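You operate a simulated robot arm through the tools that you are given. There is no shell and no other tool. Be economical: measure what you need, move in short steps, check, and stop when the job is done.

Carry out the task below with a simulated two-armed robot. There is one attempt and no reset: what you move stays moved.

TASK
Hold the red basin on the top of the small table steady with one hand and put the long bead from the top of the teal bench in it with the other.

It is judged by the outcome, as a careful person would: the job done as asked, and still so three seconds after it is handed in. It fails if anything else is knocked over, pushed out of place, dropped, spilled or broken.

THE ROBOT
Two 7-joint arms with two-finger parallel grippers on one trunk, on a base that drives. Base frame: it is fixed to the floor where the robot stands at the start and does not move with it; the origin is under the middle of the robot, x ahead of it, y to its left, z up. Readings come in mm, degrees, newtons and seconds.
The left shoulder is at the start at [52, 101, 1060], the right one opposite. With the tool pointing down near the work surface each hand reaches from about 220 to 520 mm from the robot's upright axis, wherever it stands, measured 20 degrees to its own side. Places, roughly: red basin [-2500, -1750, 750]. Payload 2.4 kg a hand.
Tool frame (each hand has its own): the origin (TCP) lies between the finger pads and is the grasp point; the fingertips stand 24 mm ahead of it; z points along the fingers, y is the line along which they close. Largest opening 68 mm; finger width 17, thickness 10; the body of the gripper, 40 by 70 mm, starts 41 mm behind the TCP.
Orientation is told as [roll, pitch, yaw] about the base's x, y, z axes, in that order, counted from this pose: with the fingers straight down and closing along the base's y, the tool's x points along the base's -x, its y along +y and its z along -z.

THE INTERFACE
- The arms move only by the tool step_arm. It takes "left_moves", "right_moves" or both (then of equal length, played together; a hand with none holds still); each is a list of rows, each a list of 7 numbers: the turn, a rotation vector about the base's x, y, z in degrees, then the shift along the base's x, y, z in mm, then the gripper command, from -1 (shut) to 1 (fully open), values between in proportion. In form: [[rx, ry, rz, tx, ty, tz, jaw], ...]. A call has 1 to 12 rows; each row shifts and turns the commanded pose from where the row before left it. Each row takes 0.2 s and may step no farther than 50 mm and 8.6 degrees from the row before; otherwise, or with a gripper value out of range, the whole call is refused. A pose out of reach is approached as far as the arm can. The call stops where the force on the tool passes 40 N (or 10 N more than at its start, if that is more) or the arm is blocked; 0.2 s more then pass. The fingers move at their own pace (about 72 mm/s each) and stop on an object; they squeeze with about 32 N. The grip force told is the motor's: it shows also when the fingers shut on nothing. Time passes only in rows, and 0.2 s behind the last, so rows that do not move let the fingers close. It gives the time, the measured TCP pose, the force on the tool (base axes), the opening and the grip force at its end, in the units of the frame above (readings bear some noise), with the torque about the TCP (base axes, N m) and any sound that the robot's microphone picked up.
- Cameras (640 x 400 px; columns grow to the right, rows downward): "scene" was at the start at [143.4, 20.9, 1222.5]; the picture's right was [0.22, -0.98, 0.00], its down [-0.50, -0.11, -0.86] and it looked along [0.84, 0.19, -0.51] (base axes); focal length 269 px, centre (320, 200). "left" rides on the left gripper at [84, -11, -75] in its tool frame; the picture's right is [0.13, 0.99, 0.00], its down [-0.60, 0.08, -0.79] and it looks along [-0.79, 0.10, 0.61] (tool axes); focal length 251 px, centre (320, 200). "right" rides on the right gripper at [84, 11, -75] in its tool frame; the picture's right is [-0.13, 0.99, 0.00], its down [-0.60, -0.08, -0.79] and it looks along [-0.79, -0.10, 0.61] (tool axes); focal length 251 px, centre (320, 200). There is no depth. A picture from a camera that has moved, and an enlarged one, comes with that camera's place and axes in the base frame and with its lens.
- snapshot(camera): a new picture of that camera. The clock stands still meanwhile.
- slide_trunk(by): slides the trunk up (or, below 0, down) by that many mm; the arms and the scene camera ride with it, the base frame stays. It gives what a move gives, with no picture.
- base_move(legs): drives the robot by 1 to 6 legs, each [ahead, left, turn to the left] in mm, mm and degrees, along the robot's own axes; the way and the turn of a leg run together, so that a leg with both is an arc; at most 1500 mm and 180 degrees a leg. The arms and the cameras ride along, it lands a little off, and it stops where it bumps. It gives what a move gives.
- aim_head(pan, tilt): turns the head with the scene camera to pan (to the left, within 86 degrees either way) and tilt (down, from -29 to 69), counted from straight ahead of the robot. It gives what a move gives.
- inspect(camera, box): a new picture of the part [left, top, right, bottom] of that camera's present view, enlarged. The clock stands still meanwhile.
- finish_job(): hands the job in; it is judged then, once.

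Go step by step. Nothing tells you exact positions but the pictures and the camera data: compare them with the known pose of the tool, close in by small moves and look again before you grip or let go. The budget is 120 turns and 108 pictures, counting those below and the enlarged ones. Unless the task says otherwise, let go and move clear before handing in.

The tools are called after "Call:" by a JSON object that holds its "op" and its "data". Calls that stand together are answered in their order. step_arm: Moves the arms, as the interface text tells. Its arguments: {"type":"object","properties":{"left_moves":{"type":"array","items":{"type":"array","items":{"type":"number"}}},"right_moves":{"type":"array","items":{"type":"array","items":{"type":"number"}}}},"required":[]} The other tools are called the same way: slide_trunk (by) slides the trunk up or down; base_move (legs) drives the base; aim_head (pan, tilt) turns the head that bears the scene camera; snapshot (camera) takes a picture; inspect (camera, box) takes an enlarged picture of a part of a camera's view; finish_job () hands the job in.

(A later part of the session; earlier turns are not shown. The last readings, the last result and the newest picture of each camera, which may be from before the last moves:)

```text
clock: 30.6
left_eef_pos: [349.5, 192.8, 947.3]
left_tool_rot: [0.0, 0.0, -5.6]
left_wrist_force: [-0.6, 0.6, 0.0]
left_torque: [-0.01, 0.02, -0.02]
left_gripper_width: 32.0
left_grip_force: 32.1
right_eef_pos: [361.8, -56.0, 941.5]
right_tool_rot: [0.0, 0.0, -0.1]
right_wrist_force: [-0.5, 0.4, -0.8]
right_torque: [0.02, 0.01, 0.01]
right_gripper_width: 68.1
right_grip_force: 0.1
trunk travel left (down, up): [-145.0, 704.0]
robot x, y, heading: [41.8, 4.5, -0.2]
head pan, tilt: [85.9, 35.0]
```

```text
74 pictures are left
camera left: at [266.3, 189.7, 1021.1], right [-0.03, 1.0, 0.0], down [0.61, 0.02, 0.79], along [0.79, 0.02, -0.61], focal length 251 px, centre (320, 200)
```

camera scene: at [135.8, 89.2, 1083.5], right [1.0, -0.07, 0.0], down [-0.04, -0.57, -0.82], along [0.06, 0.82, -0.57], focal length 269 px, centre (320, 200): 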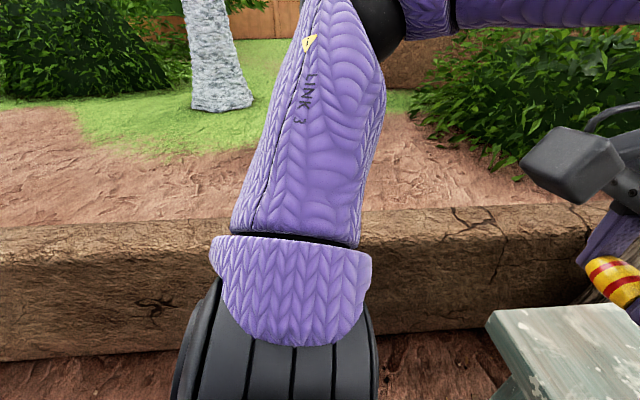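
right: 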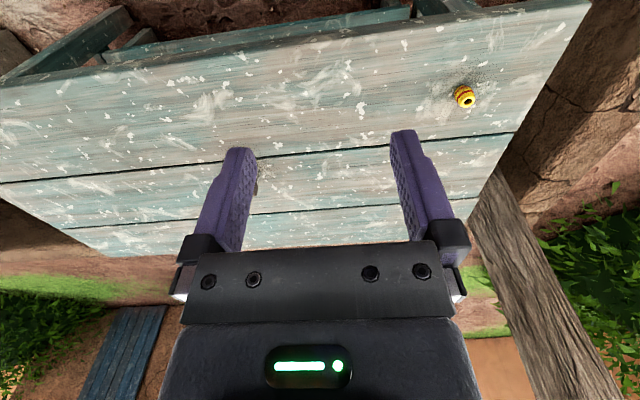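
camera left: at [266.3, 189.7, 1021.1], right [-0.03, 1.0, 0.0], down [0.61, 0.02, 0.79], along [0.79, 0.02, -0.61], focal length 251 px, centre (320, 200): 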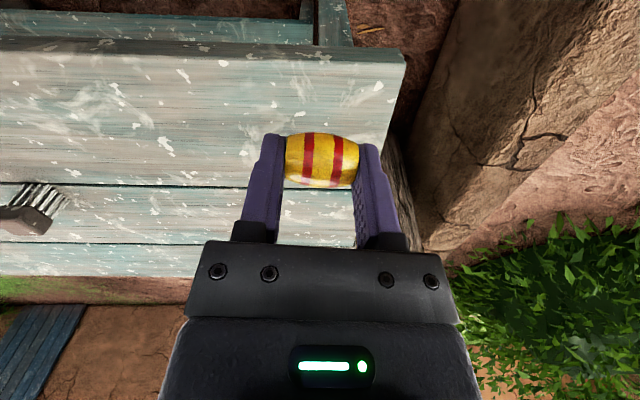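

The bead is held and there is open ground to the right. The green bowl there isn't my target, since the red basin should be behind and to the right. I'll back off a little, turn right, and look again.

Call:
{"op": "base_move", "data": {"legs": [[-150, 0, 0], [0, 0, -90]]}}

Call:
{"op": "aim_head", "data": {"pan": -45, "tilt": 20}}

Call:
{"op": "snapshot", "data": {"camera": "scene"}}

Call:
{"op": "aim_head", "data": {"pan": -86, "tilt": 30}}

Call:
{"op": "snapshot", "data": {"camera": "scene"}}

```text
clock: 35.8
left_eef_pos: [79.4, -311.9, 946.2]
left_tool_rot: [0.0, -0.1, -95.8]
left_wrist_force: [-0.4, 1.1, 0.3]
left_torque: [-0.01, 0.01, 0.0]
left_gripper_width: 32.0
left_grip_force: 32.1
right_eef_pos: [-168.9, -320.6, 940.4]
right_tool_rot: [0.0, 0.0, -90.3]
right_wrist_force: [0.1, -0.4, -0.8]
right_torque: [-0.01, 0.04, 0.04]
right_gripper_width: 68.2
right_grip_force: 0.0
trunk travel left (down, up): [-145.0, 704.0]
robot x, y, heading: [-110.2, -2.8, -90.3]
head pan, tilt: [85.9, 35.0]
```

```text
clock: 37.9
left_eef_pos: [80.0, -310.8, 946.7]
left_tool_rot: [0.0, 0.0, -95.9]
left_wrist_force: [-0.9, -0.2, -1.3]
left_torque: [-0.03, 0.02, -0.01]
left_gripper_width: 32.0
left_grip_force: 32.3
right_eef_pos: [-168.5, -320.2, 941.5]
right_tool_rot: [0.0, 0.0, -90.3]
right_wrist_force: [0.6, 0.3, 0.2]
right_torque: [0.0, 0.01, 0.0]
right_gripper_width: 67.9
right_grip_force: 0.0
trunk travel left (down, up): [-145.0, 704.0]
robot x, y, heading: [-116.1, 1.3, -90.3]
head pan, tilt: [-45.0, 20.0]
```

```text
73 pictures are left
camera scene: at [-176.1, -152.6, 1107.4], right [-0.7, 0.71, 0.0], down [0.24, 0.24, -0.94], along [-0.67, -0.66, -0.34], focal length 269 px, centre (320, 200)
```

scene: 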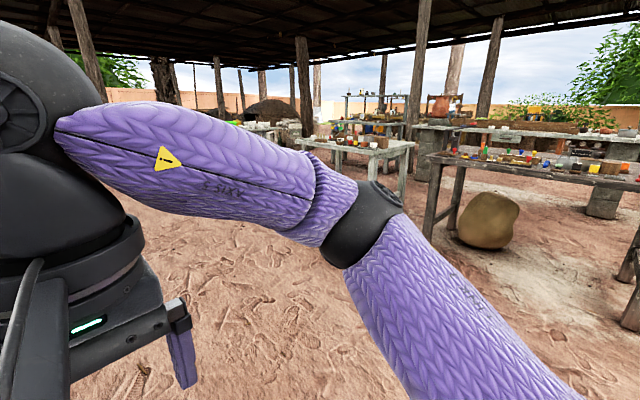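

```text
clock: 39.0
left_eef_pos: [79.0, -311.3, 946.1]
left_tool_rot: [0.0, 0.1, -95.8]
left_wrist_force: [-0.5, 0.6, -0.6]
left_torque: [-0.03, 0.01, -0.02]
left_gripper_width: 32.0
left_grip_force: 32.2
right_eef_pos: [-168.8, -320.1, 940.5]
right_tool_rot: [0.0, 0.0, -90.3]
right_wrist_force: [-0.1, -0.2, -0.5]
right_torque: [-0.01, 0.0, -0.02]
right_gripper_width: 68.0
right_grip_force: 0.0
trunk travel left (down, up): [-145.0, 704.0]
robot x, y, heading: [-107.8, 1.3, -90.1]
head pan, tilt: [-85.9, 30.0]
```

```text
72 pictures are left
camera scene: at [-200.2, -93.0, 1091.3], right [-0.07, 1.0, 0.0], down [0.5, 0.03, -0.87], along [-0.86, -0.06, -0.5], focal length 269 px, centre (320, 200)
```

scene: 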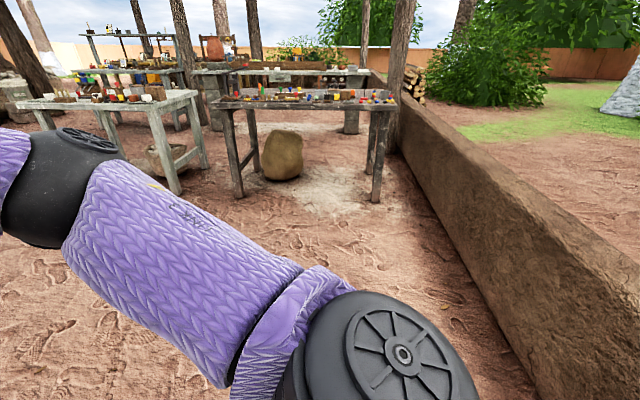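

A table near (368, 140) in the scene view fits the red basin's place. I'll zoom in on it.

Call:
{"op": "aim_head", "data": {"pan": -50, "tilt": 15}}

Call:
{"op": "inspect", "data": {"camera": "scene", "box": [220, 70, 420, 200]}}

```text
clock: 40.0
left_eef_pos: [79.9, -311.0, 945.7]
left_tool_rot: [-0.1, 0.0, -96.0]
left_wrist_force: [-0.4, 0.4, 0.5]
left_torque: [-0.02, 0.03, -0.02]
left_gripper_width: 31.9
left_grip_force: 31.7
right_eef_pos: [-168.3, -322.1, 941.5]
right_tool_rot: [0.0, 0.1, -90.4]
right_wrist_force: [-0.1, -0.1, 0.7]
right_torque: [0.01, 0.0, 0.03]
right_gripper_width: 67.5
right_grip_force: 0.1
trunk travel left (down, up): [-145.0, 704.0]
robot x, y, heading: [-111.2, -2.7, -90.4]
head pan, tilt: [-50.0, 15.0]
```

```text
3.08 times, centred on (320, 135) of scene
camera zoom: at [-181.8, -146.6, 1115.5], right [-0.64, 0.77, 0.0], down [0.2, 0.17, -0.97], along [-0.74, -0.62, -0.26], focal length 829 px, centre (320, 400)
```

zoom: 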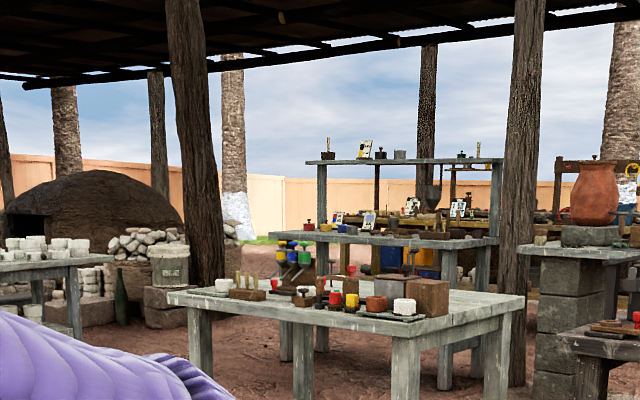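

The nearest table in view holds small pottery items including red pieces, and the target lies there. I'll turn toward it, advance partway over the clear ground and look again.

Call:
{"op": "base_move", "data": {"legs": [[0, 0, -53.5], [1100, 0, 0]]}}

Call:
{"op": "aim_head", "data": {"pan": 0, "tilt": 25}}

Call:
{"op": "snapshot", "data": {"camera": "scene"}}

Call:
{"op": "inspect", "data": {"camera": "scene", "box": [220, 60, 420, 190]}}

```text
clock: 48.1
left_eef_pos: [-1136.8, -989.0, 945.5]
left_tool_rot: [-0.1, 0.0, -149.3]
left_wrist_force: [-0.2, 0.8, -0.9]
left_torque: [0.0, -0.02, -0.02]
left_gripper_width: 32.2
left_grip_force: 32.1
right_eef_pos: [-1293.3, -795.8, 942.3]
right_tool_rot: [-0.1, 0.0, -143.6]
right_wrist_force: [0.2, -0.4, -0.2]
right_torque: [0.0, 0.03, 0.0]
right_gripper_width: 67.9
right_grip_force: 0.0
trunk travel left (down, up): [-145.0, 704.0]
robot x, y, heading: [-999.0, -649.6, -143.8]
head pan, tilt: [-50.0, 15.0]
```

```text
clock: 49.3
left_eef_pos: [-1136.6, -989.6, 946.3]
left_tool_rot: [0.0, 0.1, -149.2]
left_wrist_force: [-1.3, -0.2, -0.1]
left_torque: [-0.01, -0.01, -0.02]
left_gripper_width: 31.9
left_grip_force: 31.4
right_eef_pos: [-1293.2, -795.9, 940.7]
right_tool_rot: [0.1, 0.1, -143.6]
right_wrist_force: [-0.8, 0.6, -0.2]
right_torque: [-0.01, -0.01, 0.03]
right_gripper_width: 67.9
right_grip_force: 0.2
trunk travel left (down, up): [-145.0, 704.0]
robot x, y, heading: [-1001.3, -650.1, -143.4]
head pan, tilt: [0.0, 25.0]
```

```text
70 pictures are left
camera scene: at [-1144.9, -755.8, 1099.3], right [-0.59, 0.81, 0.0], down [0.34, 0.25, -0.91], along [-0.73, -0.54, -0.42], focal length 269 px, centre (320, 200)
```

scene: 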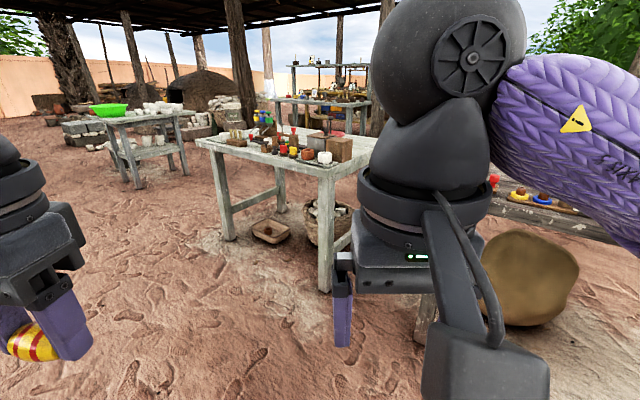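

```text
3.08 times, centred on (320, 125) of scene
camera zoom: at [-1144.9, -755.8, 1099.3], right [-0.59, 0.81, 0.0], down [0.34, 0.25, -0.91], along [-0.73, -0.54, -0.42], focal length 829 px, centre (320, 431)
```

zoom: 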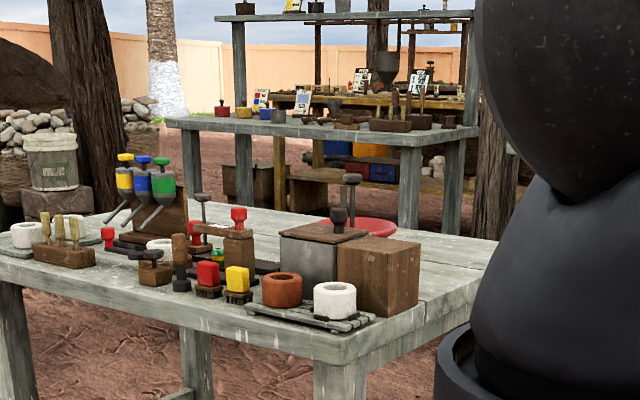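

A red basin peeks out behind the box on the far right part of this table, near (-2550, -1680). I'll raise the trunk for a high view of the layout around it.

Call:
{"op": "slide_trunk", "data": {"by": 600}}

Call:
{"op": "aim_head", "data": {"pan": 0, "tilt": 35}}

Call:
{"op": "snapshot", "data": {"camera": "scene"}}

Call:
{"op": "inspect", "data": {"camera": "scene", "box": [220, 60, 420, 190]}}

```text
refused: 600 is not a number from -400 to 400
```

```text
clock: 50.0
left_eef_pos: [-1137.4, -989.8, 945.8]
left_tool_rot: [0.0, 0.0, -149.2]
left_wrist_force: [-0.5, 0.0, -0.2]
left_torque: [0.01, -0.03, 0.01]
left_gripper_width: 31.9
left_grip_force: 31.8
right_eef_pos: [-1292.9, -795.5, 941.5]
right_tool_rot: [0.0, 0.0, -143.5]
right_wrist_force: [-0.4, -0.5, 0.8]
right_torque: [0.03, 0.02, -0.03]
right_gripper_width: 68.0
right_grip_force: 0.0
trunk travel left (down, up): [-145.0, 704.0]
robot x, y, heading: [-1001.9, -652.3, -143.9]
head pan, tilt: [0.0, 35.0]
```

```text
68 pictures are left
camera scene: at [-1141.6, -753.5, 1083.5], right [-0.59, 0.8, 0.0], down [0.46, 0.34, -0.82], along [-0.66, -0.49, -0.57], focal length 269 px, centre (320, 200)
```

scene: 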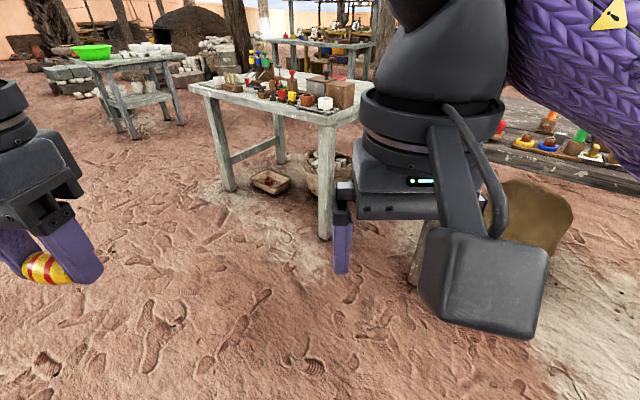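

```text
3.08 times, centred on (320, 125) of scene
camera zoom: at [-1141.6, -753.5, 1083.5], right [-0.59, 0.8, 0.0], down [0.46, 0.34, -0.82], along [-0.66, -0.49, -0.57], focal length 829 px, centre (320, 431)
```

zoom: 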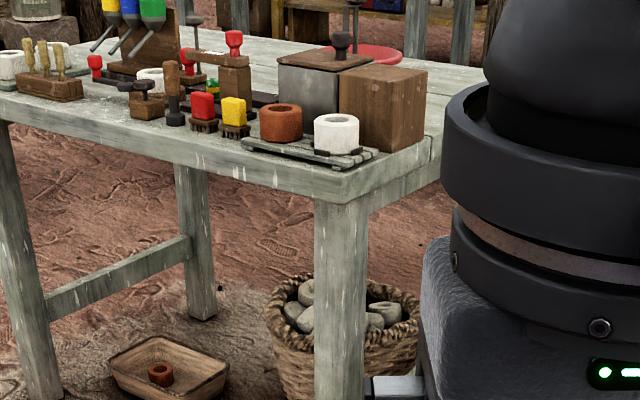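

The right arm blocks the view. I'll raise the trunk 400 and tuck the right hand lower and outward.

Call:
{"op": "slide_trunk", "data": {"by": 400}}

Call:
{"op": "step_arm", "data": {"right_moves": [[0, 0, 0, -20, 27, -35, 1], [0, 0, 0, -20, 27, -35, 1], [0, 0, 0, -20, 27, -35, 1], [0, 0, 0, -20, 27, -35, 1], [0, 0, 0, 0, 0, -45, 1], [0, 0, 0, 0, 0, -45, 1]]}}

Call:
{"op": "snapshot", "data": {"camera": "scene"}}

Call:
{"op": "inspect", "data": {"camera": "scene", "box": [240, 20, 440, 150]}}

```text
clock: 53.8
left_eef_pos: [-1136.2, -988.8, 1345.9]
left_tool_rot: [0.0, 0.0, -149.2]
left_wrist_force: [-0.3, 0.0, -1.0]
left_torque: [0.0, 0.0, 0.02]
left_gripper_width: 32.0
left_grip_force: 32.6
right_eef_pos: [-1293.0, -796.4, 1340.7]
right_tool_rot: [0.0, 0.0, -143.6]
right_wrist_force: [0.1, -1.1, 0.4]
right_torque: [0.01, -0.02, 0.02]
right_gripper_width: 67.8
right_grip_force: 0.0
trunk travel left (down, up): [-545.0, 304.0]
robot x, y, heading: [-998.8, -649.4, -143.5]
head pan, tilt: [0.0, 35.0]
```

```text
clock: 55.2
left_eef_pos: [-1136.9, -987.4, 1345.7]
left_tool_rot: [-0.1, 0.1, -149.3]
left_wrist_force: [0.4, -0.8, 0.3]
left_torque: [0.0, -0.01, 0.0]
left_gripper_width: 32.1
left_grip_force: 32.3
right_eef_pos: [-1373.9, -686.7, 1111.3]
right_tool_rot: [0.0, 0.0, -143.6]
right_wrist_force: [-0.5, 0.7, 0.9]
right_torque: [-0.01, -0.03, -0.01]
right_gripper_width: 68.0
right_grip_force: 0.0
trunk travel left (down, up): [-545.0, 304.0]
robot x, y, heading: [-1002.2, -646.5, -143.5]
head pan, tilt: [0.0, 35.0]
```

```text
66 pictures are left
camera scene: at [-1084.4, -710.9, 1488.1], right [-0.59, 0.8, 0.0], down [0.46, 0.34, -0.82], along [-0.66, -0.49, -0.57], focal length 269 px, centre (320, 200)
```

scene: 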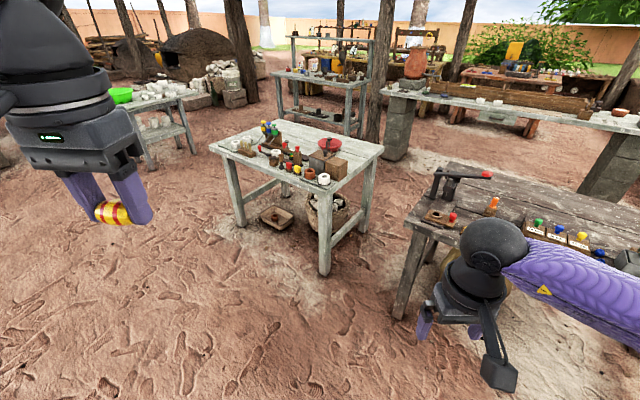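

```text
3.08 times, centred on (340, 85) of scene
camera zoom: at [-1084.4, -710.9, 1488.1], right [-0.59, 0.8, 0.0], down [0.46, 0.34, -0.82], along [-0.66, -0.49, -0.57], focal length 829 px, centre (258, 554)
```

zoom: 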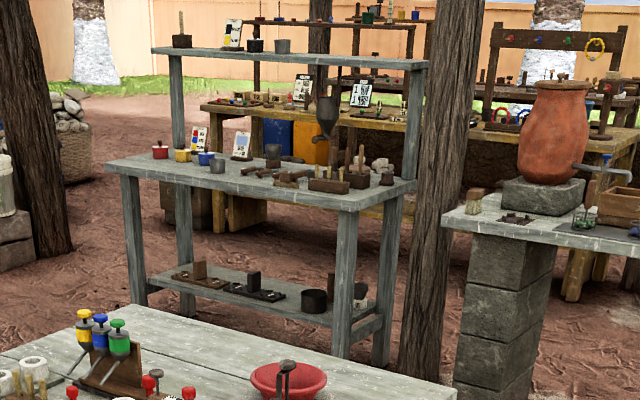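

The layout is clear now. The target table spans x −2060 to −2720 and y −1400 to −2360, with the red basin near (−2510, −1670) close to its far (−x) edge. There is over 1 m of free ground behind it, so I'll drive round its left end with the hands kept high.

Call:
{"op": "inspect", "data": {"camera": "scene", "box": [200, 100, 400, 230]}}

Call:
{"op": "base_move", "data": {"legs": [[0, 0, 39.7], [1260, 0, 0], [1260, 0, 0]]}}

Call:
{"op": "aim_head", "data": {"pan": -60, "tilt": 35}}

Call:
{"op": "snapshot", "data": {"camera": "scene"}}

```text
3.08 times, centred on (300, 165) of scene
camera zoom: at [-1084.4, -710.9, 1488.1], right [-0.59, 0.8, 0.0], down [0.46, 0.34, -0.82], along [-0.66, -0.49, -0.57], focal length 829 px, centre (382, 308)
```

zoom: 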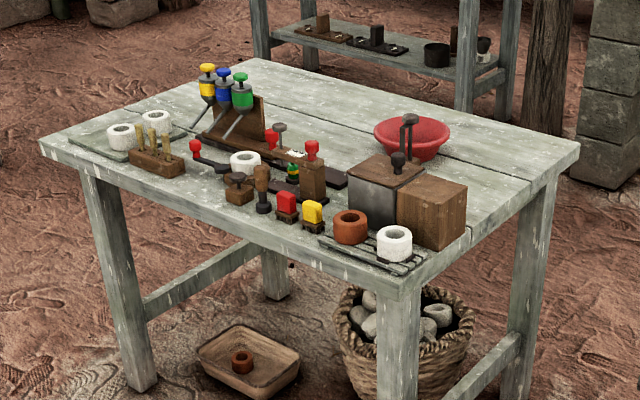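

```text
clock: 69.3
left_eef_pos: [-1534.2, -3429.0, 1345.6]
left_tool_rot: [-0.1, -0.1, -110.6]
left_wrist_force: [0.1, -0.3, -0.1]
left_torque: [0.01, -0.03, 0.02]
left_gripper_width: 32.1
left_grip_force: 32.6
right_eef_pos: [-1907.3, -3342.5, 1110.3]
right_tool_rot: [0.0, 0.0, -105.0]
right_wrist_force: [0.3, 0.1, -0.5]
right_torque: [0.0, 0.02, 0.0]
right_gripper_width: 68.1
right_grip_force: 0.1
trunk travel left (down, up): [-545.0, 304.0]
robot x, y, heading: [-1637.6, -3077.5, -105.1]
head pan, tilt: [0.0, 35.0]
```

```text
clock: 70.6
left_eef_pos: [-1533.8, -3430.0, 1345.8]
left_tool_rot: [0.0, 0.0, -110.6]
left_wrist_force: [0.8, 0.5, 0.3]
left_torque: [0.0, 0.0, -0.01]
left_gripper_width: 32.0
left_grip_force: 32.1
right_eef_pos: [-1906.9, -3340.9, 1110.8]
right_tool_rot: [0.1, 0.0, -105.0]
right_wrist_force: [-0.2, -0.6, -0.1]
right_torque: [0.06, -0.01, 0.01]
right_gripper_width: 67.8
right_grip_force: 0.1
trunk travel left (down, up): [-545.0, 304.0]
robot x, y, heading: [-1640.5, -3080.5, -104.9]
head pan, tilt: [-60.0, 35.0]
```

```text
63 pictures are left
camera scene: at [-1727.0, -3117.9, 1488.1], right [-0.26, 0.97, 0.0], down [0.55, 0.15, -0.82], along [-0.79, -0.21, -0.57], focal length 269 px, centre (320, 200)
```

scene: 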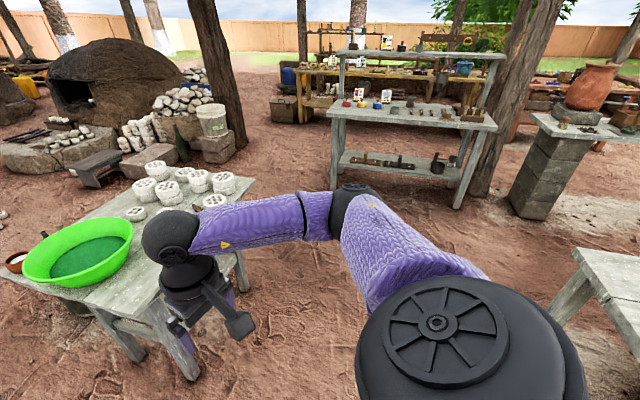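

The corridor between the tables and behind the target table is clear, with the back shelf's front edge near x −3950. I'll head −x to about x −3250, then turn to +y.

Call:
{"op": "base_move", "data": {"legs": [[0, 0, -75], [1200, 0, 0], [410, 0, 0], [0, 0, -90]]}}

Call:
{"op": "aim_head", "data": {"pan": -20, "tilt": 35}}

Call:
{"op": "snapshot", "data": {"camera": "scene"}}

```text
clock: 85.9
left_eef_pos: [-3439.5, -2764.2, 1346.0]
left_tool_rot: [0.1, 0.0, 83.9]
left_wrist_force: [0.7, 0.4, 0.6]
left_torque: [0.0, 0.02, -0.01]
left_gripper_width: 32.1
left_grip_force: 32.1
right_eef_pos: [-3057.5, -2757.7, 1112.0]
right_tool_rot: [0.1, -0.1, 89.5]
right_wrist_force: [-0.5, -0.3, -0.6]
right_torque: [-0.02, -0.03, -0.03]
right_gripper_width: 68.0
right_grip_force: 0.0
trunk travel left (down, up): [-545.0, 304.0]
robot x, y, heading: [-3246.1, -3075.8, 89.3]
head pan, tilt: [-60.0, 35.0]
```

```text
clock: 87.0
left_eef_pos: [-3440.0, -2763.7, 1346.2]
left_tool_rot: [0.0, 0.0, 83.7]
left_wrist_force: [0.4, 1.0, -1.0]
left_torque: [0.01, 0.0, -0.01]
left_gripper_width: 31.9
left_grip_force: 32.4
right_eef_pos: [-3056.2, -2758.1, 1111.0]
right_tool_rot: [0.0, 0.0, 89.5]
right_wrist_force: [0.2, -0.4, -0.3]
right_torque: [0.01, 0.03, 0.0]
right_gripper_width: 68.2
right_grip_force: 0.0
trunk travel left (down, up): [-545.0, 304.0]
robot x, y, heading: [-3250.7, -3078.3, 89.5]
head pan, tilt: [-20.0, 35.0]
```

```text
62 pictures are left
camera scene: at [-3217.4, -2976.2, 1488.1], right [0.94, -0.35, 0.0], down [-0.2, -0.54, -0.82], along [0.29, 0.77, -0.57], focal length 269 px, centre (320, 200)
```

scene: 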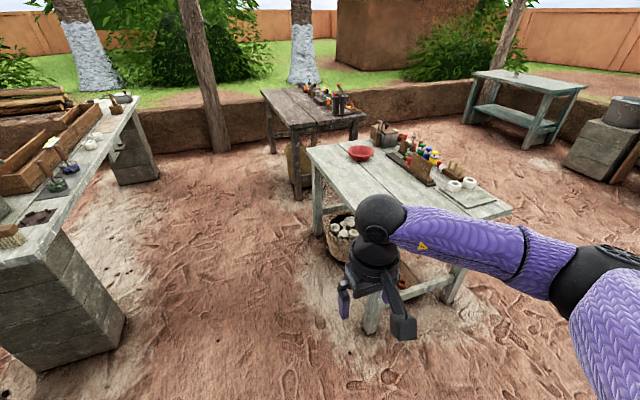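

The basin triangulates to about (−2455, −1640, 784), and the aisle is clear. I'll go up the aisle and turn to face the table (+x).

Call:
{"op": "base_move", "data": {"legs": [[1000, 0, 0], [430, 0, 0], [0, 0, -89.5]]}}

Call:
{"op": "aim_head", "data": {"pan": 0, "tilt": 40}}

Call:
{"op": "snapshot", "data": {"camera": "scene"}}

```text
clock: 98.2
left_eef_pos: [-2936.1, -1467.0, 1345.4]
left_tool_rot: [0.1, 0.1, -6.0]
left_wrist_force: [0.2, -1.3, -0.1]
left_torque: [0.01, 0.03, -0.02]
left_gripper_width: 32.0
left_grip_force: 32.2
right_eef_pos: [-2928.5, -1850.2, 1111.7]
right_tool_rot: [0.1, 0.0, -0.5]
right_wrist_force: [-0.1, 0.0, -1.3]
right_torque: [0.01, -0.01, 0.0]
right_gripper_width: 67.9
right_grip_force: 0.0
trunk travel left (down, up): [-545.0, 304.0]
robot x, y, heading: [-3247.2, -1658.6, -0.8]
head pan, tilt: [-20.0, 35.0]
```

```text
clock: 99.0
left_eef_pos: [-2935.7, -1467.3, 1346.8]
left_tool_rot: [0.0, 0.0, -6.1]
left_wrist_force: [0.7, 0.3, -0.5]
left_torque: [0.03, 0.0, 0.01]
left_gripper_width: 32.3
left_grip_force: 31.9
right_eef_pos: [-2926.9, -1850.6, 1110.2]
right_tool_rot: [0.1, 0.0, -0.6]
right_wrist_force: [0.0, 0.6, -0.1]
right_torque: [-0.02, -0.01, 0.01]
right_gripper_width: 68.0
right_grip_force: 0.0
trunk travel left (down, up): [-545.0, 304.0]
robot x, y, heading: [-3244.9, -1653.9, -0.6]
head pan, tilt: [0.0, 40.0]
```

```text
61 pictures are left
camera scene: at [-3143.9, -1656.2, 1480.5], right [-0.01, -1.0, 0.0], down [-0.64, 0.01, -0.77], along [0.77, -0.01, -0.64], focal length 269 px, centre (320, 200)
```

scene: 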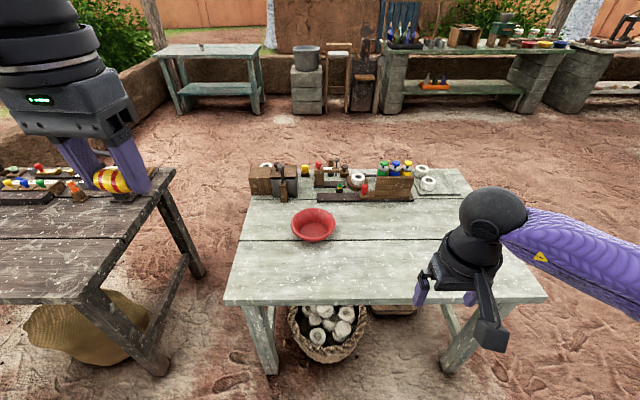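

I'm facing the table with the red basin about 170 mm wide at (−2441, −1638), roughly 300 mm in from the near edge at x −2738. I need to get closer, so I'll look down at my own base footprint.

Call:
{"op": "aim_head", "data": {"pan": 0, "tilt": 69}}

Call:
{"op": "snapshot", "data": {"camera": "scene"}}

```text
clock: 100.0
left_eef_pos: [-2935.7, -1467.3, 1345.9]
left_tool_rot: [0.0, 0.0, -6.1]
left_wrist_force: [0.7, 0.5, -0.1]
left_torque: [0.02, 0.01, 0.0]
left_gripper_width: 32.0
left_grip_force: 32.6
right_eef_pos: [-2927.4, -1849.7, 1111.1]
right_tool_rot: [-0.1, 0.0, -0.6]
right_wrist_force: [-0.1, 0.5, 0.1]
right_torque: [-0.02, 0.0, 0.01]
right_gripper_width: 68.0
right_grip_force: 0.1
trunk travel left (down, up): [-545.0, 304.0]
robot x, y, heading: [-3248.8, -1658.2, -0.1]
head pan, tilt: [0.0, 68.8]
```

```text
60 pictures are left
camera scene: at [-3172.9, -1655.8, 1444.5], right [-0.01, -1.0, 0.0], down [-0.93, 0.01, -0.36], along [0.36, 0.0, -0.93], focal length 269 px, centre (320, 200)
```

scene: 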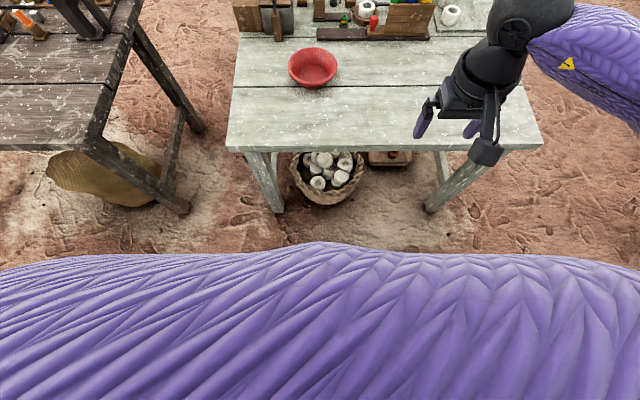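

There is room to advance to the clearance I had at the bench. I'll raise the right hand to match the left, creep forward 200 mm, lower the trunk, and then reach in with forward-tilted hands.

Call:
{"op": "step_arm", "data": {"right_moves": [[0, 0, 0, 0, 0, 48, 1], [0, 0, 0, 0, 0, 48, 1], [0, 0, 0, 0, 0, 48, 1], [0, 0, 0, 0, 0, 48, 1]]}}

Call:
{"op": "base_move", "data": {"legs": [[200, 0, 0]]}}

Call:
{"op": "slide_trunk", "data": {"by": -330}}

Call:
{"op": "aim_head", "data": {"pan": 0, "tilt": 40}}

Call:
{"op": "snapshot", "data": {"camera": "scene"}}

Call:
{"op": "inspect", "data": {"camera": "scene", "box": [220, 80, 420, 210]}}

```text
clock: 101.0
left_eef_pos: [-2934.9, -1466.5, 1346.5]
left_tool_rot: [0.0, 0.1, -6.0]
left_wrist_force: [-1.1, 0.7, -0.4]
left_torque: [0.0, -0.01, 0.0]
left_gripper_width: 31.8
left_grip_force: 31.9
right_eef_pos: [-2926.9, -1849.9, 1302.9]
right_tool_rot: [0.0, 0.1, -0.5]
right_wrist_force: [0.5, 0.7, 0.4]
right_torque: [0.03, -0.01, -0.01]
right_gripper_width: 68.1
right_grip_force: 0.0
trunk travel left (down, up): [-545.0, 304.0]
robot x, y, heading: [-3250.7, -1654.7, -0.5]
head pan, tilt: [0.0, 68.8]
```

```text
clock: 102.6
left_eef_pos: [-2734.7, -1467.4, 1346.0]
left_tool_rot: [0.1, 0.0, -6.1]
left_wrist_force: [-1.2, 0.6, -0.5]
left_torque: [0.05, 0.0, -0.01]
left_gripper_width: 32.1
left_grip_force: 32.1
right_eef_pos: [-2726.8, -1851.6, 1303.1]
right_tool_rot: [0.0, 0.0, -0.6]
right_wrist_force: [0.6, -0.1, -0.6]
right_torque: [0.02, 0.0, 0.02]
right_gripper_width: 68.0
right_grip_force: 0.2
trunk travel left (down, up): [-545.0, 304.0]
robot x, y, heading: [-3047.7, -1662.3, -0.7]
head pan, tilt: [0.0, 68.8]
```

```text
clock: 105.8
left_eef_pos: [-2735.4, -1468.1, 1014.7]
left_tool_rot: [0.0, -0.1, -6.1]
left_wrist_force: [0.0, -0.1, -0.3]
left_torque: [0.06, 0.0, 0.01]
left_gripper_width: 31.9
left_grip_force: 31.9
right_eef_pos: [-2727.8, -1850.6, 973.3]
right_tool_rot: [0.0, 0.0, -0.5]
right_wrist_force: [0.5, 0.0, 0.1]
right_torque: [-0.01, 0.02, 0.02]
right_gripper_width: 68.0
right_grip_force: 0.1
trunk travel left (down, up): [-215.0, 635.0]
robot x, y, heading: [-3048.7, -1656.3, -0.4]
head pan, tilt: [0.0, 68.8]
```

```text
clock: 106.8
left_eef_pos: [-2736.7, -1467.5, 1015.6]
left_tool_rot: [-0.1, 0.0, -6.1]
left_wrist_force: [0.2, 0.2, -0.1]
left_torque: [0.02, 0.04, -0.02]
left_gripper_width: 32.1
left_grip_force: 32.5
right_eef_pos: [-2727.7, -1850.4, 973.9]
right_tool_rot: [0.0, 0.0, -0.4]
right_wrist_force: [-0.3, -0.2, 0.4]
right_torque: [0.02, -0.01, 0.03]
right_gripper_width: 67.8
right_grip_force: 0.0
trunk travel left (down, up): [-215.0, 635.0]
robot x, y, heading: [-3047.4, -1660.3, -0.4]
head pan, tilt: [0.0, 40.0]
```

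```text
59 pictures are left
camera scene: at [-2893.1, -1658.1, 1147.5], right [-0.01, -1.0, 0.0], down [-0.64, 0.01, -0.77], along [0.77, -0.01, -0.64], focal length 269 px, centre (320, 200)
```

scene: 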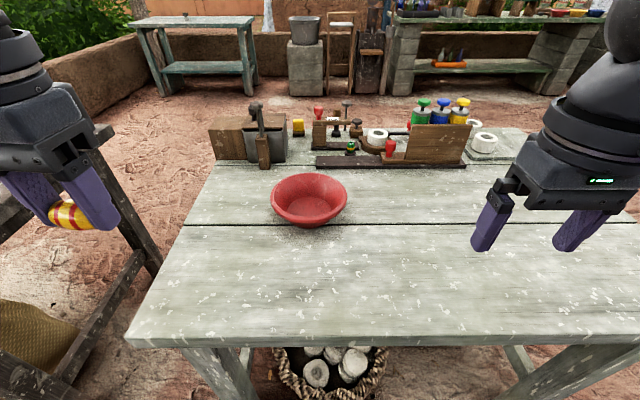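

```text
3.08 times, centred on (320, 145) of scene
camera zoom: at [-2893.1, -1658.1, 1147.5], right [-0.01, -1.0, 0.0], down [-0.64, 0.01, -0.77], along [0.77, -0.01, -0.64], focal length 829 px, centre (320, 369)
```

zoom: 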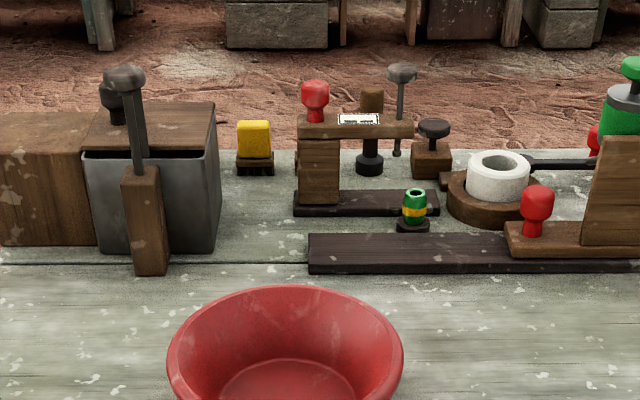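

The basin is fully visible with clear space on its right and near sides. I'll zoom in to measure its rim.

Call:
{"op": "inspect", "data": {"camera": "scene", "box": [250, 160, 370, 240]}}

Call:
{"op": "inspect", "data": {"camera": "right", "box": [0, 0, 640, 400]}}

Call:
{"op": "snapshot", "data": {"camera": "left"}}

```text
5.00 times, centred on (310, 200) of scene
camera zoom: at [-2893.1, -1658.1, 1147.5], right [-0.01, -1.0, 0.0], down [-0.64, 0.01, -0.77], along [0.77, -0.01, -0.64], focal length 1347 px, centre (370, 200)
```

zoom: 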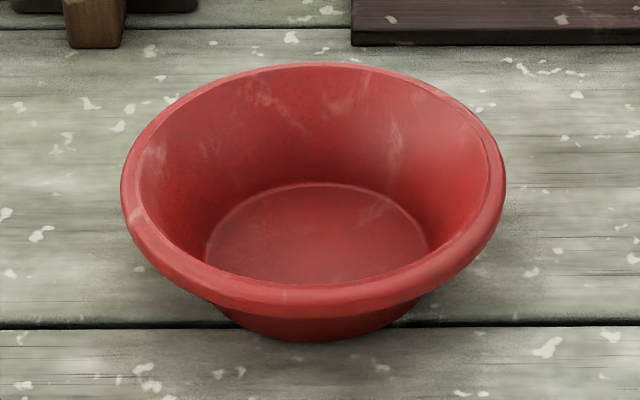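

```text
1.00 times, centred on (320, 200) of right (not enlarged: the box is as wide or as high as the picture)
camera zoom: at [-2811.0, -1839.6, 1047.2], right [0.14, 0.99, 0.0], down [0.6, -0.08, 0.79], along [0.79, -0.11, -0.61], focal length 251 px, centre (320, 200)
```

zoom: 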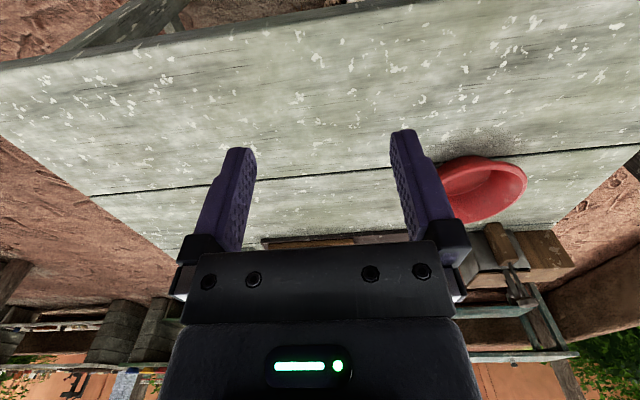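

```text
55 pictures are left
camera left: at [-2819.9, -1470.3, 1091.1], right [-0.02, 1.0, 0.0], down [0.61, 0.01, 0.79], along [0.79, 0.02, -0.61], focal length 251 px, centre (320, 200)
```

left: 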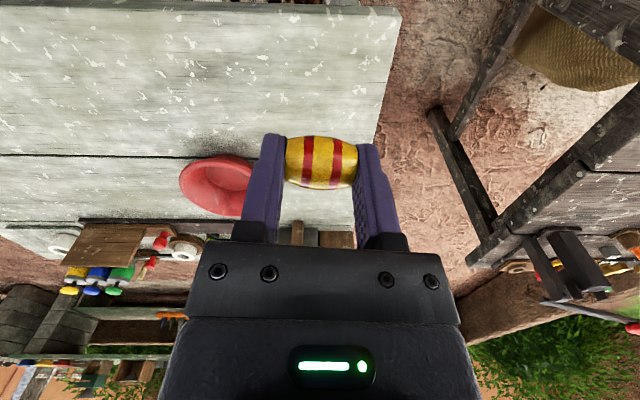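

I measure the basin rim centre at about (−2441, −1636), rim height ≈784, diameter ≈164, with the table top ≈736. I'll bring the right hand, tilted forward and outward, to hover over the rim's right (−y) side.

Call:
{"op": "step_arm", "data": {"right_moves": [[3, -5, 0, 40, 18, -14, 1], [3, -5, 0, 40, 18, -14, 1], [3, -5, 0, 40, 18, -14, 1], [3, -5, 0, 40, 18, -14, 1], [3, -5, 0, 40, 18, -14, 1], [3, -5, 0, 40, 18, -14, 1], [2, -5, 0, 40, 18, -14, 1], [0, 0, 0, 0, 0, 0, 1]]}}

Call:
{"op": "snapshot", "data": {"camera": "scene"}}

Call:
{"op": "snapshot", "data": {"camera": "right"}}

```text
clock: 108.5
left_eef_pos: [-2736.6, -1468.0, 1015.2]
left_tool_rot: [0.0, 0.0, -6.1]
left_wrist_force: [0.9, -0.1, 0.2]
left_torque: [-0.02, 0.02, 0.01]
left_gripper_width: 32.1
left_grip_force: 32.3
right_eef_pos: [-2447.4, -1724.2, 874.2]
right_tool_rot: [23.0, -34.1, -7.4]
right_wrist_force: [0.4, -0.1, -0.3]
right_torque: [0.01, 0.02, -0.05]
right_gripper_width: 68.0
right_grip_force: 0.0
trunk travel left (down, up): [-215.0, 635.0]
robot x, y, heading: [-3048.9, -1659.2, -0.3]
head pan, tilt: [0.0, 40.0]
```

```text
54 pictures are left
camera scene: at [-2892.9, -1657.8, 1147.6], right [-0.01, -1.0, 0.0], down [-0.64, 0.01, -0.77], along [0.77, -0.01, -0.64], focal length 269 px, centre (320, 200)
```

scene: 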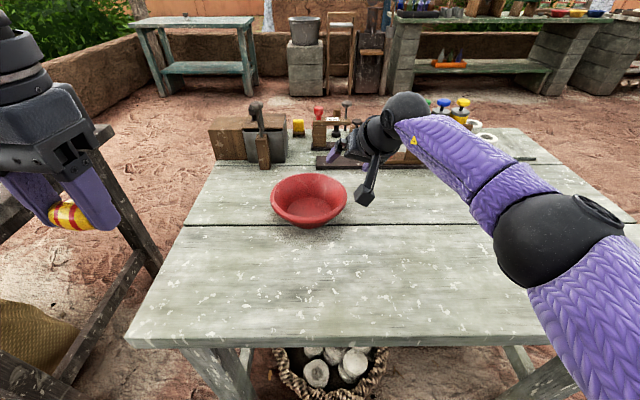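

```text
53 pictures are left
camera right: at [-2558.8, -1729.7, 887.7], right [0.01, 0.92, 0.39], down [0.06, -0.39, 0.92], along [1.0, 0.02, -0.06], focal length 251 px, centre (320, 200)
```

right: 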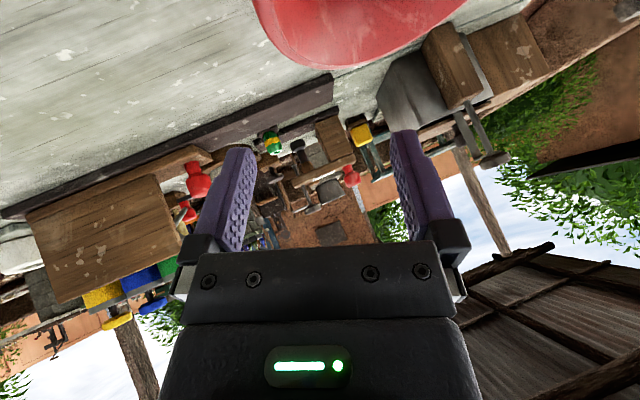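

The right hand hovers above the rim side within reach. I'll reduce its forward tilt a bit and turn it slightly so it closes radially, then check.

Call:
{"op": "step_arm", "data": {"right_moves": [[0, 5, -4, 0, 0, 0, 1], [0, 5, -4, 0, 0, 0, 1], [0, 5, -4, 0, 0, 0, 1], [0, 0, 0, 0, 0, 0, 1]]}}

Call:
{"op": "snapshot", "data": {"camera": "right"}}

Call:
{"op": "inspect", "data": {"camera": "scene", "box": [250, 90, 450, 230]}}

```text
clock: 109.5
left_eef_pos: [-2735.3, -1468.9, 1016.7]
left_tool_rot: [0.0, 0.0, -6.1]
left_wrist_force: [-0.2, -0.6, -0.4]
left_torque: [0.0, -0.01, 0.02]
left_gripper_width: 32.1
left_grip_force: 32.0
right_eef_pos: [-2463.4, -1726.0, 868.3]
right_tool_rot: [19.4, -19.4, -17.8]
right_wrist_force: [-0.3, 0.5, -0.6]
right_torque: [0.0, 0.02, -0.02]
right_gripper_width: 67.9
right_grip_force: 0.1
right hand out of reach, approached as far as the arm can: row 2, 3
trunk travel left (down, up): [-215.0, 635.0]
robot x, y, heading: [-3049.7, -1657.2, -0.4]
head pan, tilt: [0.0, 40.0]
```

```text
52 pictures are left
camera right: at [-2565.2, -1708.7, 910.3], right [0.3, 0.89, 0.35], down [0.21, -0.42, 0.88], along [0.93, -0.19, -0.31], focal length 251 px, centre (320, 200)
```

right: 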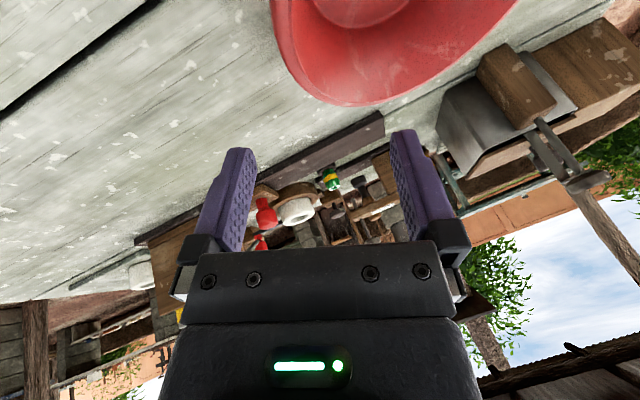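

```text
2.86 times, centred on (350, 160) of scene
camera zoom: at [-2893.0, -1657.9, 1147.6], right [-0.01, -1.0, 0.0], down [-0.64, 0.01, -0.77], along [0.77, -0.01, -0.64], focal length 770 px, centre (234, 314)
```

zoom: 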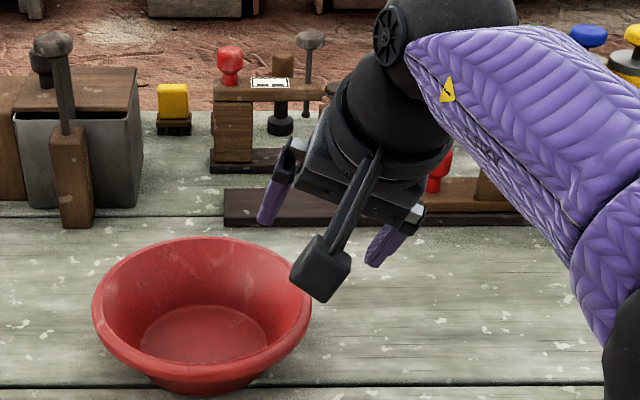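

At this flatter tilt the hand is at its limit, so I'll restore the steeper forward tilt, raise the hand, and lower the trunk 100 mm to gain reach.

Call:
{"op": "step_arm", "data": {"right_moves": [[0, 0, 0, 0, 0, 40, 1], [0, -5, 0, 0, 0, 40, 1], [0, -6, 0, 0, 0, 30, 1], [0, 0, 0, 0, 0, 0, 1]]}}

Call:
{"op": "slide_trunk", "data": {"by": -110}}

Call:
{"op": "step_arm", "data": {"right_moves": [[0, 0, 0, 0, 0, 0, 1]]}}

Call:
{"op": "snapshot", "data": {"camera": "right"}}

```text
clock: 110.5
left_eef_pos: [-2734.8, -1467.8, 1015.2]
left_tool_rot: [0.0, 0.0, -6.1]
left_wrist_force: [0.0, 0.9, -0.1]
left_torque: [0.0, 0.03, -0.01]
left_gripper_width: 31.9
left_grip_force: 32.0
right_eef_pos: [-2463.5, -1725.0, 979.5]
right_tool_rot: [23.3, -29.9, -19.4]
right_wrist_force: [-0.2, 1.0, 0.4]
right_torque: [-0.03, 0.01, -0.01]
right_gripper_width: 68.2
right_grip_force: 0.1
trunk travel left (down, up): [-215.0, 635.0]
robot x, y, heading: [-3046.6, -1658.4, -0.5]
head pan, tilt: [0.0, 40.0]
```

```text
clock: 112.0
left_eef_pos: [-2735.5, -1469.3, 906.6]
left_tool_rot: [0.0, 0.1, -6.1]
left_wrist_force: [0.1, -0.3, -0.1]
left_torque: [0.0, 0.0, 0.01]
left_gripper_width: 31.9
left_grip_force: 31.9
right_eef_pos: [-2462.7, -1724.8, 868.8]
right_tool_rot: [23.2, -29.9, -19.4]
right_wrist_force: [0.0, -0.8, -0.2]
right_torque: [0.04, 0.01, 0.01]
right_gripper_width: 68.0
right_grip_force: 0.3
trunk travel left (down, up): [-105.0, 744.0]
robot x, y, heading: [-3045.7, -1661.6, -0.5]
head pan, tilt: [0.0, 40.0]
```

```text
clock: 112.4
left_eef_pos: [-2735.9, -1467.4, 906.0]
left_tool_rot: [0.0, 0.0, -6.1]
left_wrist_force: [-0.5, -0.1, -0.1]
left_torque: [0.0, 0.0, 0.0]
left_gripper_width: 31.9
left_grip_force: 32.5
right_eef_pos: [-2463.0, -1725.8, 868.7]
right_tool_rot: [23.3, -29.8, -19.5]
right_wrist_force: [0.4, 0.4, -0.1]
right_torque: [-0.01, -0.01, -0.02]
right_gripper_width: 68.3
right_grip_force: 0.1
trunk travel left (down, up): [-105.0, 744.0]
robot x, y, heading: [-3044.5, -1659.4, -0.5]
head pan, tilt: [0.0, 40.0]
```

```text
50 pictures are left
camera right: at [-2571.1, -1709.0, 890.1], right [0.22, 0.89, 0.4], down [0.04, -0.42, 0.91], along [0.97, -0.19, -0.13], focal length 251 px, centre (320, 200)
```

right: 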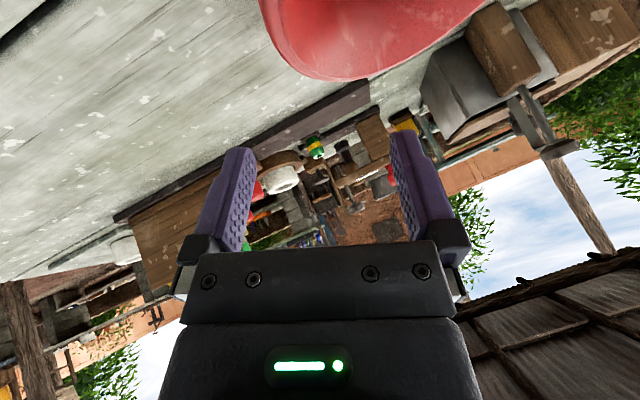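

The hand is now reachable with a good orientation (closing nearly along y, leaning outward and forward). I'll narrow the jaw to about 42 mm and move to a pre-grasp point 45 mm back from the rim along the finger direction.

Call:
{"op": "step_arm", "data": {"right_moves": [[0, 0, 0, -7, 0, -25, 0.25], [0, 0, 0, -6, 0, -24, 0.25], [0, 0, 0, 0, 0, 0, 0.25]]}}

Call:
{"op": "snapshot", "data": {"camera": "right"}}

Call:
{"op": "inspect", "data": {"camera": "scene", "box": [240, 90, 420, 210]}}

Call:
{"op": "snapshot", "data": {"camera": "left"}}

```text
clock: 113.2
left_eef_pos: [-2737.1, -1468.3, 906.4]
left_tool_rot: [-0.1, 0.0, -6.1]
left_wrist_force: [-0.3, 0.2, -0.2]
left_torque: [0.02, 0.02, 0.03]
left_gripper_width: 32.2
left_grip_force: 32.1
right_eef_pos: [-2476.1, -1726.6, 819.3]
right_tool_rot: [23.2, -29.8, -19.5]
right_wrist_force: [0.0, 0.5, 0.1]
right_torque: [0.0, 0.0, -0.03]
right_gripper_width: 42.6
right_grip_force: 0.2
trunk travel left (down, up): [-105.0, 744.0]
robot x, y, heading: [-3044.1, -1657.8, -0.5]
head pan, tilt: [0.0, 40.0]
```

```text
49 pictures are left
camera right: at [-2583.9, -1708.9, 841.0], right [0.22, 0.89, 0.4], down [0.04, -0.42, 0.91], along [0.97, -0.19, -0.13], focal length 251 px, centre (320, 200)
```

right: 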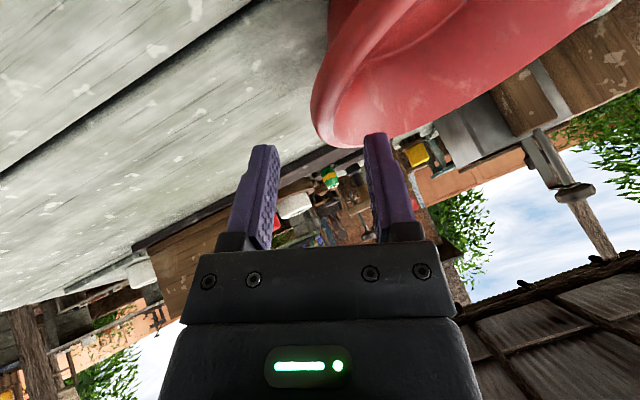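

```text
3.33 times, centred on (330, 150) of scene
camera zoom: at [-2860.4, -1658.3, 1034.7], right [-0.01, -1.0, 0.0], down [-0.64, 0.01, -0.77], along [0.77, -0.01, -0.64], focal length 898 px, centre (287, 367)
```

zoom: 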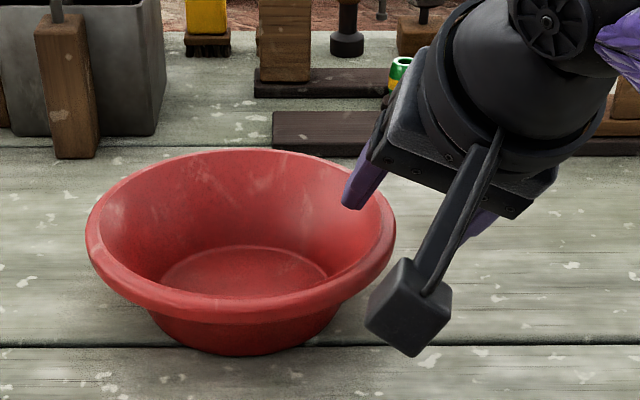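

```text
47 pictures are left
camera left: at [-2819.9, -1470.3, 981.1], right [-0.02, 1.0, 0.0], down [0.61, 0.01, 0.79], along [0.79, 0.02, -0.61], focal length 251 px, centre (320, 200)
```

left: 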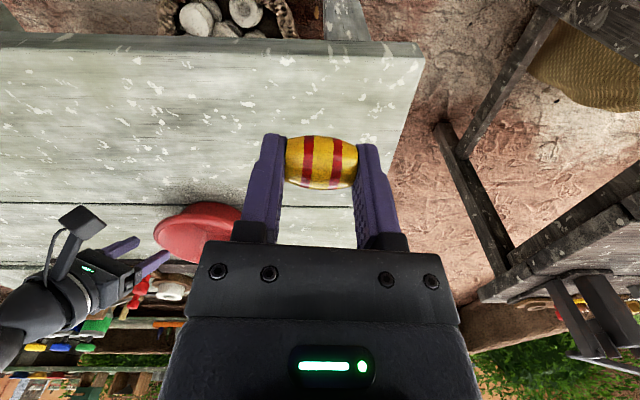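

The rim lip sits right between the fingers, about 45 mm ahead along the finger direction. I'll advance 40 mm along that line.

Call:
{"op": "step_arm", "data": {"right_moves": [[0, 0, 0, 11, 4.5, -16, 0.25], [0, 0, 0, 6, 2.2, -8, 0.25], [0, 0, 0, 5.5, 2, -8, 0.25], [0, 0, 0, 0, 0, 0, 0.25]]}}

Call:
{"op": "snapshot", "data": {"camera": "right"}}

Call:
{"op": "inspect", "data": {"camera": "scene", "box": [240, 90, 420, 210]}}

```text
clock: 114.2
left_eef_pos: [-2735.9, -1468.3, 906.1]
left_tool_rot: [-0.1, -0.1, -6.0]
left_wrist_force: [0.1, -0.2, -0.9]
left_torque: [-0.01, 0.01, -0.01]
left_gripper_width: 32.0
left_grip_force: 31.7
right_eef_pos: [-2453.2, -1717.4, 788.4]
right_tool_rot: [23.3, -29.7, -19.4]
right_wrist_force: [0.5, -0.5, 0.2]
right_torque: [-0.03, -0.01, 0.02]
right_gripper_width: 42.4
right_grip_force: 0.1
trunk travel left (down, up): [-105.0, 744.0]
robot x, y, heading: [-3050.0, -1661.4, -0.7]
head pan, tilt: [0.0, 40.0]
```

```text
46 pictures are left
camera right: at [-2561.8, -1700.2, 808.9], right [0.22, 0.89, 0.4], down [0.04, -0.42, 0.91], along [0.97, -0.19, -0.13], focal length 251 px, centre (320, 200)
```

right: 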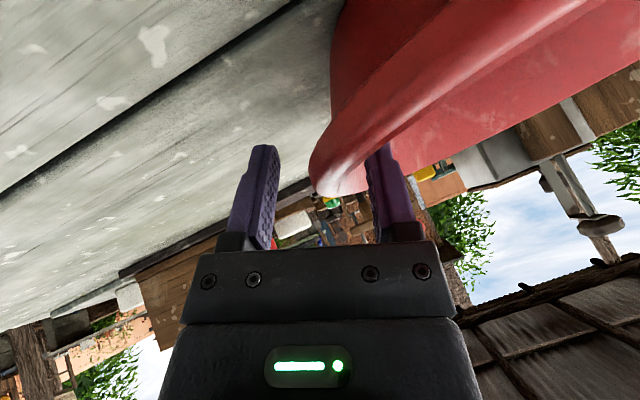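

```text
3.33 times, centred on (330, 150) of scene
camera zoom: at [-2860.4, -1658.2, 1034.7], right [-0.01, -1.0, 0.0], down [-0.64, 0.01, -0.77], along [0.77, -0.01, -0.64], focal length 898 px, centre (287, 367)
```

zoom: 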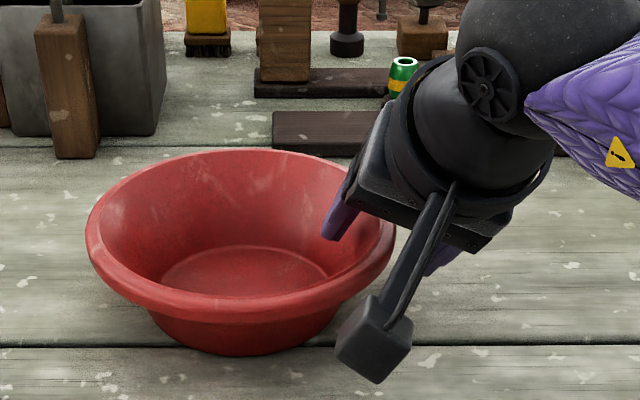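

The rim now lies between the two fingers at grasp depth. I'll advance 4 mm more and close gently.

Call:
{"op": "step_arm", "data": {"right_moves": [[0, 0, 0, 2.2, 0.9, -3.2, 0.25], [0, 0, 0, 0, 0, 0, 0], [0, 0, 0, 0, 0, 0, -0.25], [0, 0, 0, 0, 0, 0, -0.5], [0, 0, 0, 0, 0, 0, -0.75], [0, 0, 0, 0, 0, 0, -1], [0, 0, 0, 0, 0, 0, -1]]}}

Call:
{"op": "snapshot", "data": {"camera": "right"}}

Call:
{"op": "inspect", "data": {"camera": "scene", "box": [240, 90, 420, 210]}}

```text
clock: 115.8
left_eef_pos: [-2736.2, -1469.3, 905.4]
left_tool_rot: [0.0, 0.0, -6.1]
left_wrist_force: [0.1, -1.1, -0.4]
left_torque: [-0.02, -0.05, -0.01]
left_gripper_width: 32.1
left_grip_force: 32.3
right_eef_pos: [-2451.0, -1717.1, 784.3]
right_tool_rot: [23.3, -29.9, -19.3]
right_wrist_force: [1.2, 0.6, 4.9]
right_torque: [0.5, -0.26, -0.06]
right_gripper_width: 8.9
right_grip_force: 30.5
trunk travel left (down, up): [-105.0, 744.0]
robot x, y, heading: [-3049.6, -1655.0, -0.4]
head pan, tilt: [0.0, 40.0]
```

```text
44 pictures are left
camera right: at [-2559.9, -1699.3, 806.3], right [0.22, 0.89, 0.41], down [0.04, -0.42, 0.91], along [0.97, -0.19, -0.13], focal length 251 px, centre (320, 200)
```

right: 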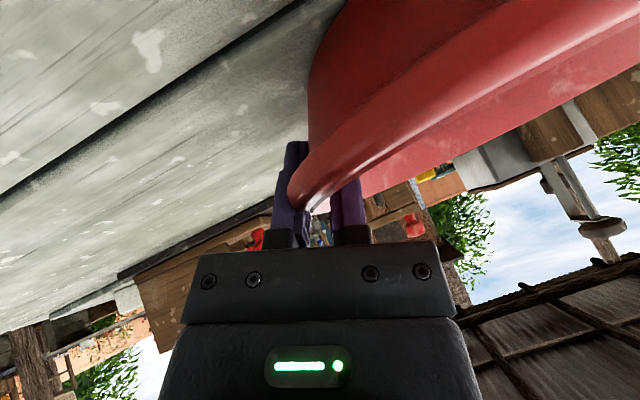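

```text
3.33 times, centred on (330, 150) of scene
camera zoom: at [-2860.7, -1658.2, 1034.8], right [-0.01, -1.0, 0.0], down [-0.64, 0.01, -0.77], along [0.77, -0.01, -0.64], focal length 898 px, centre (287, 367)
```

zoom: 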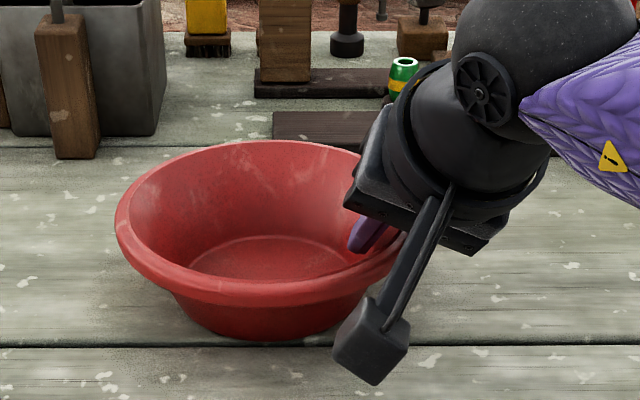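

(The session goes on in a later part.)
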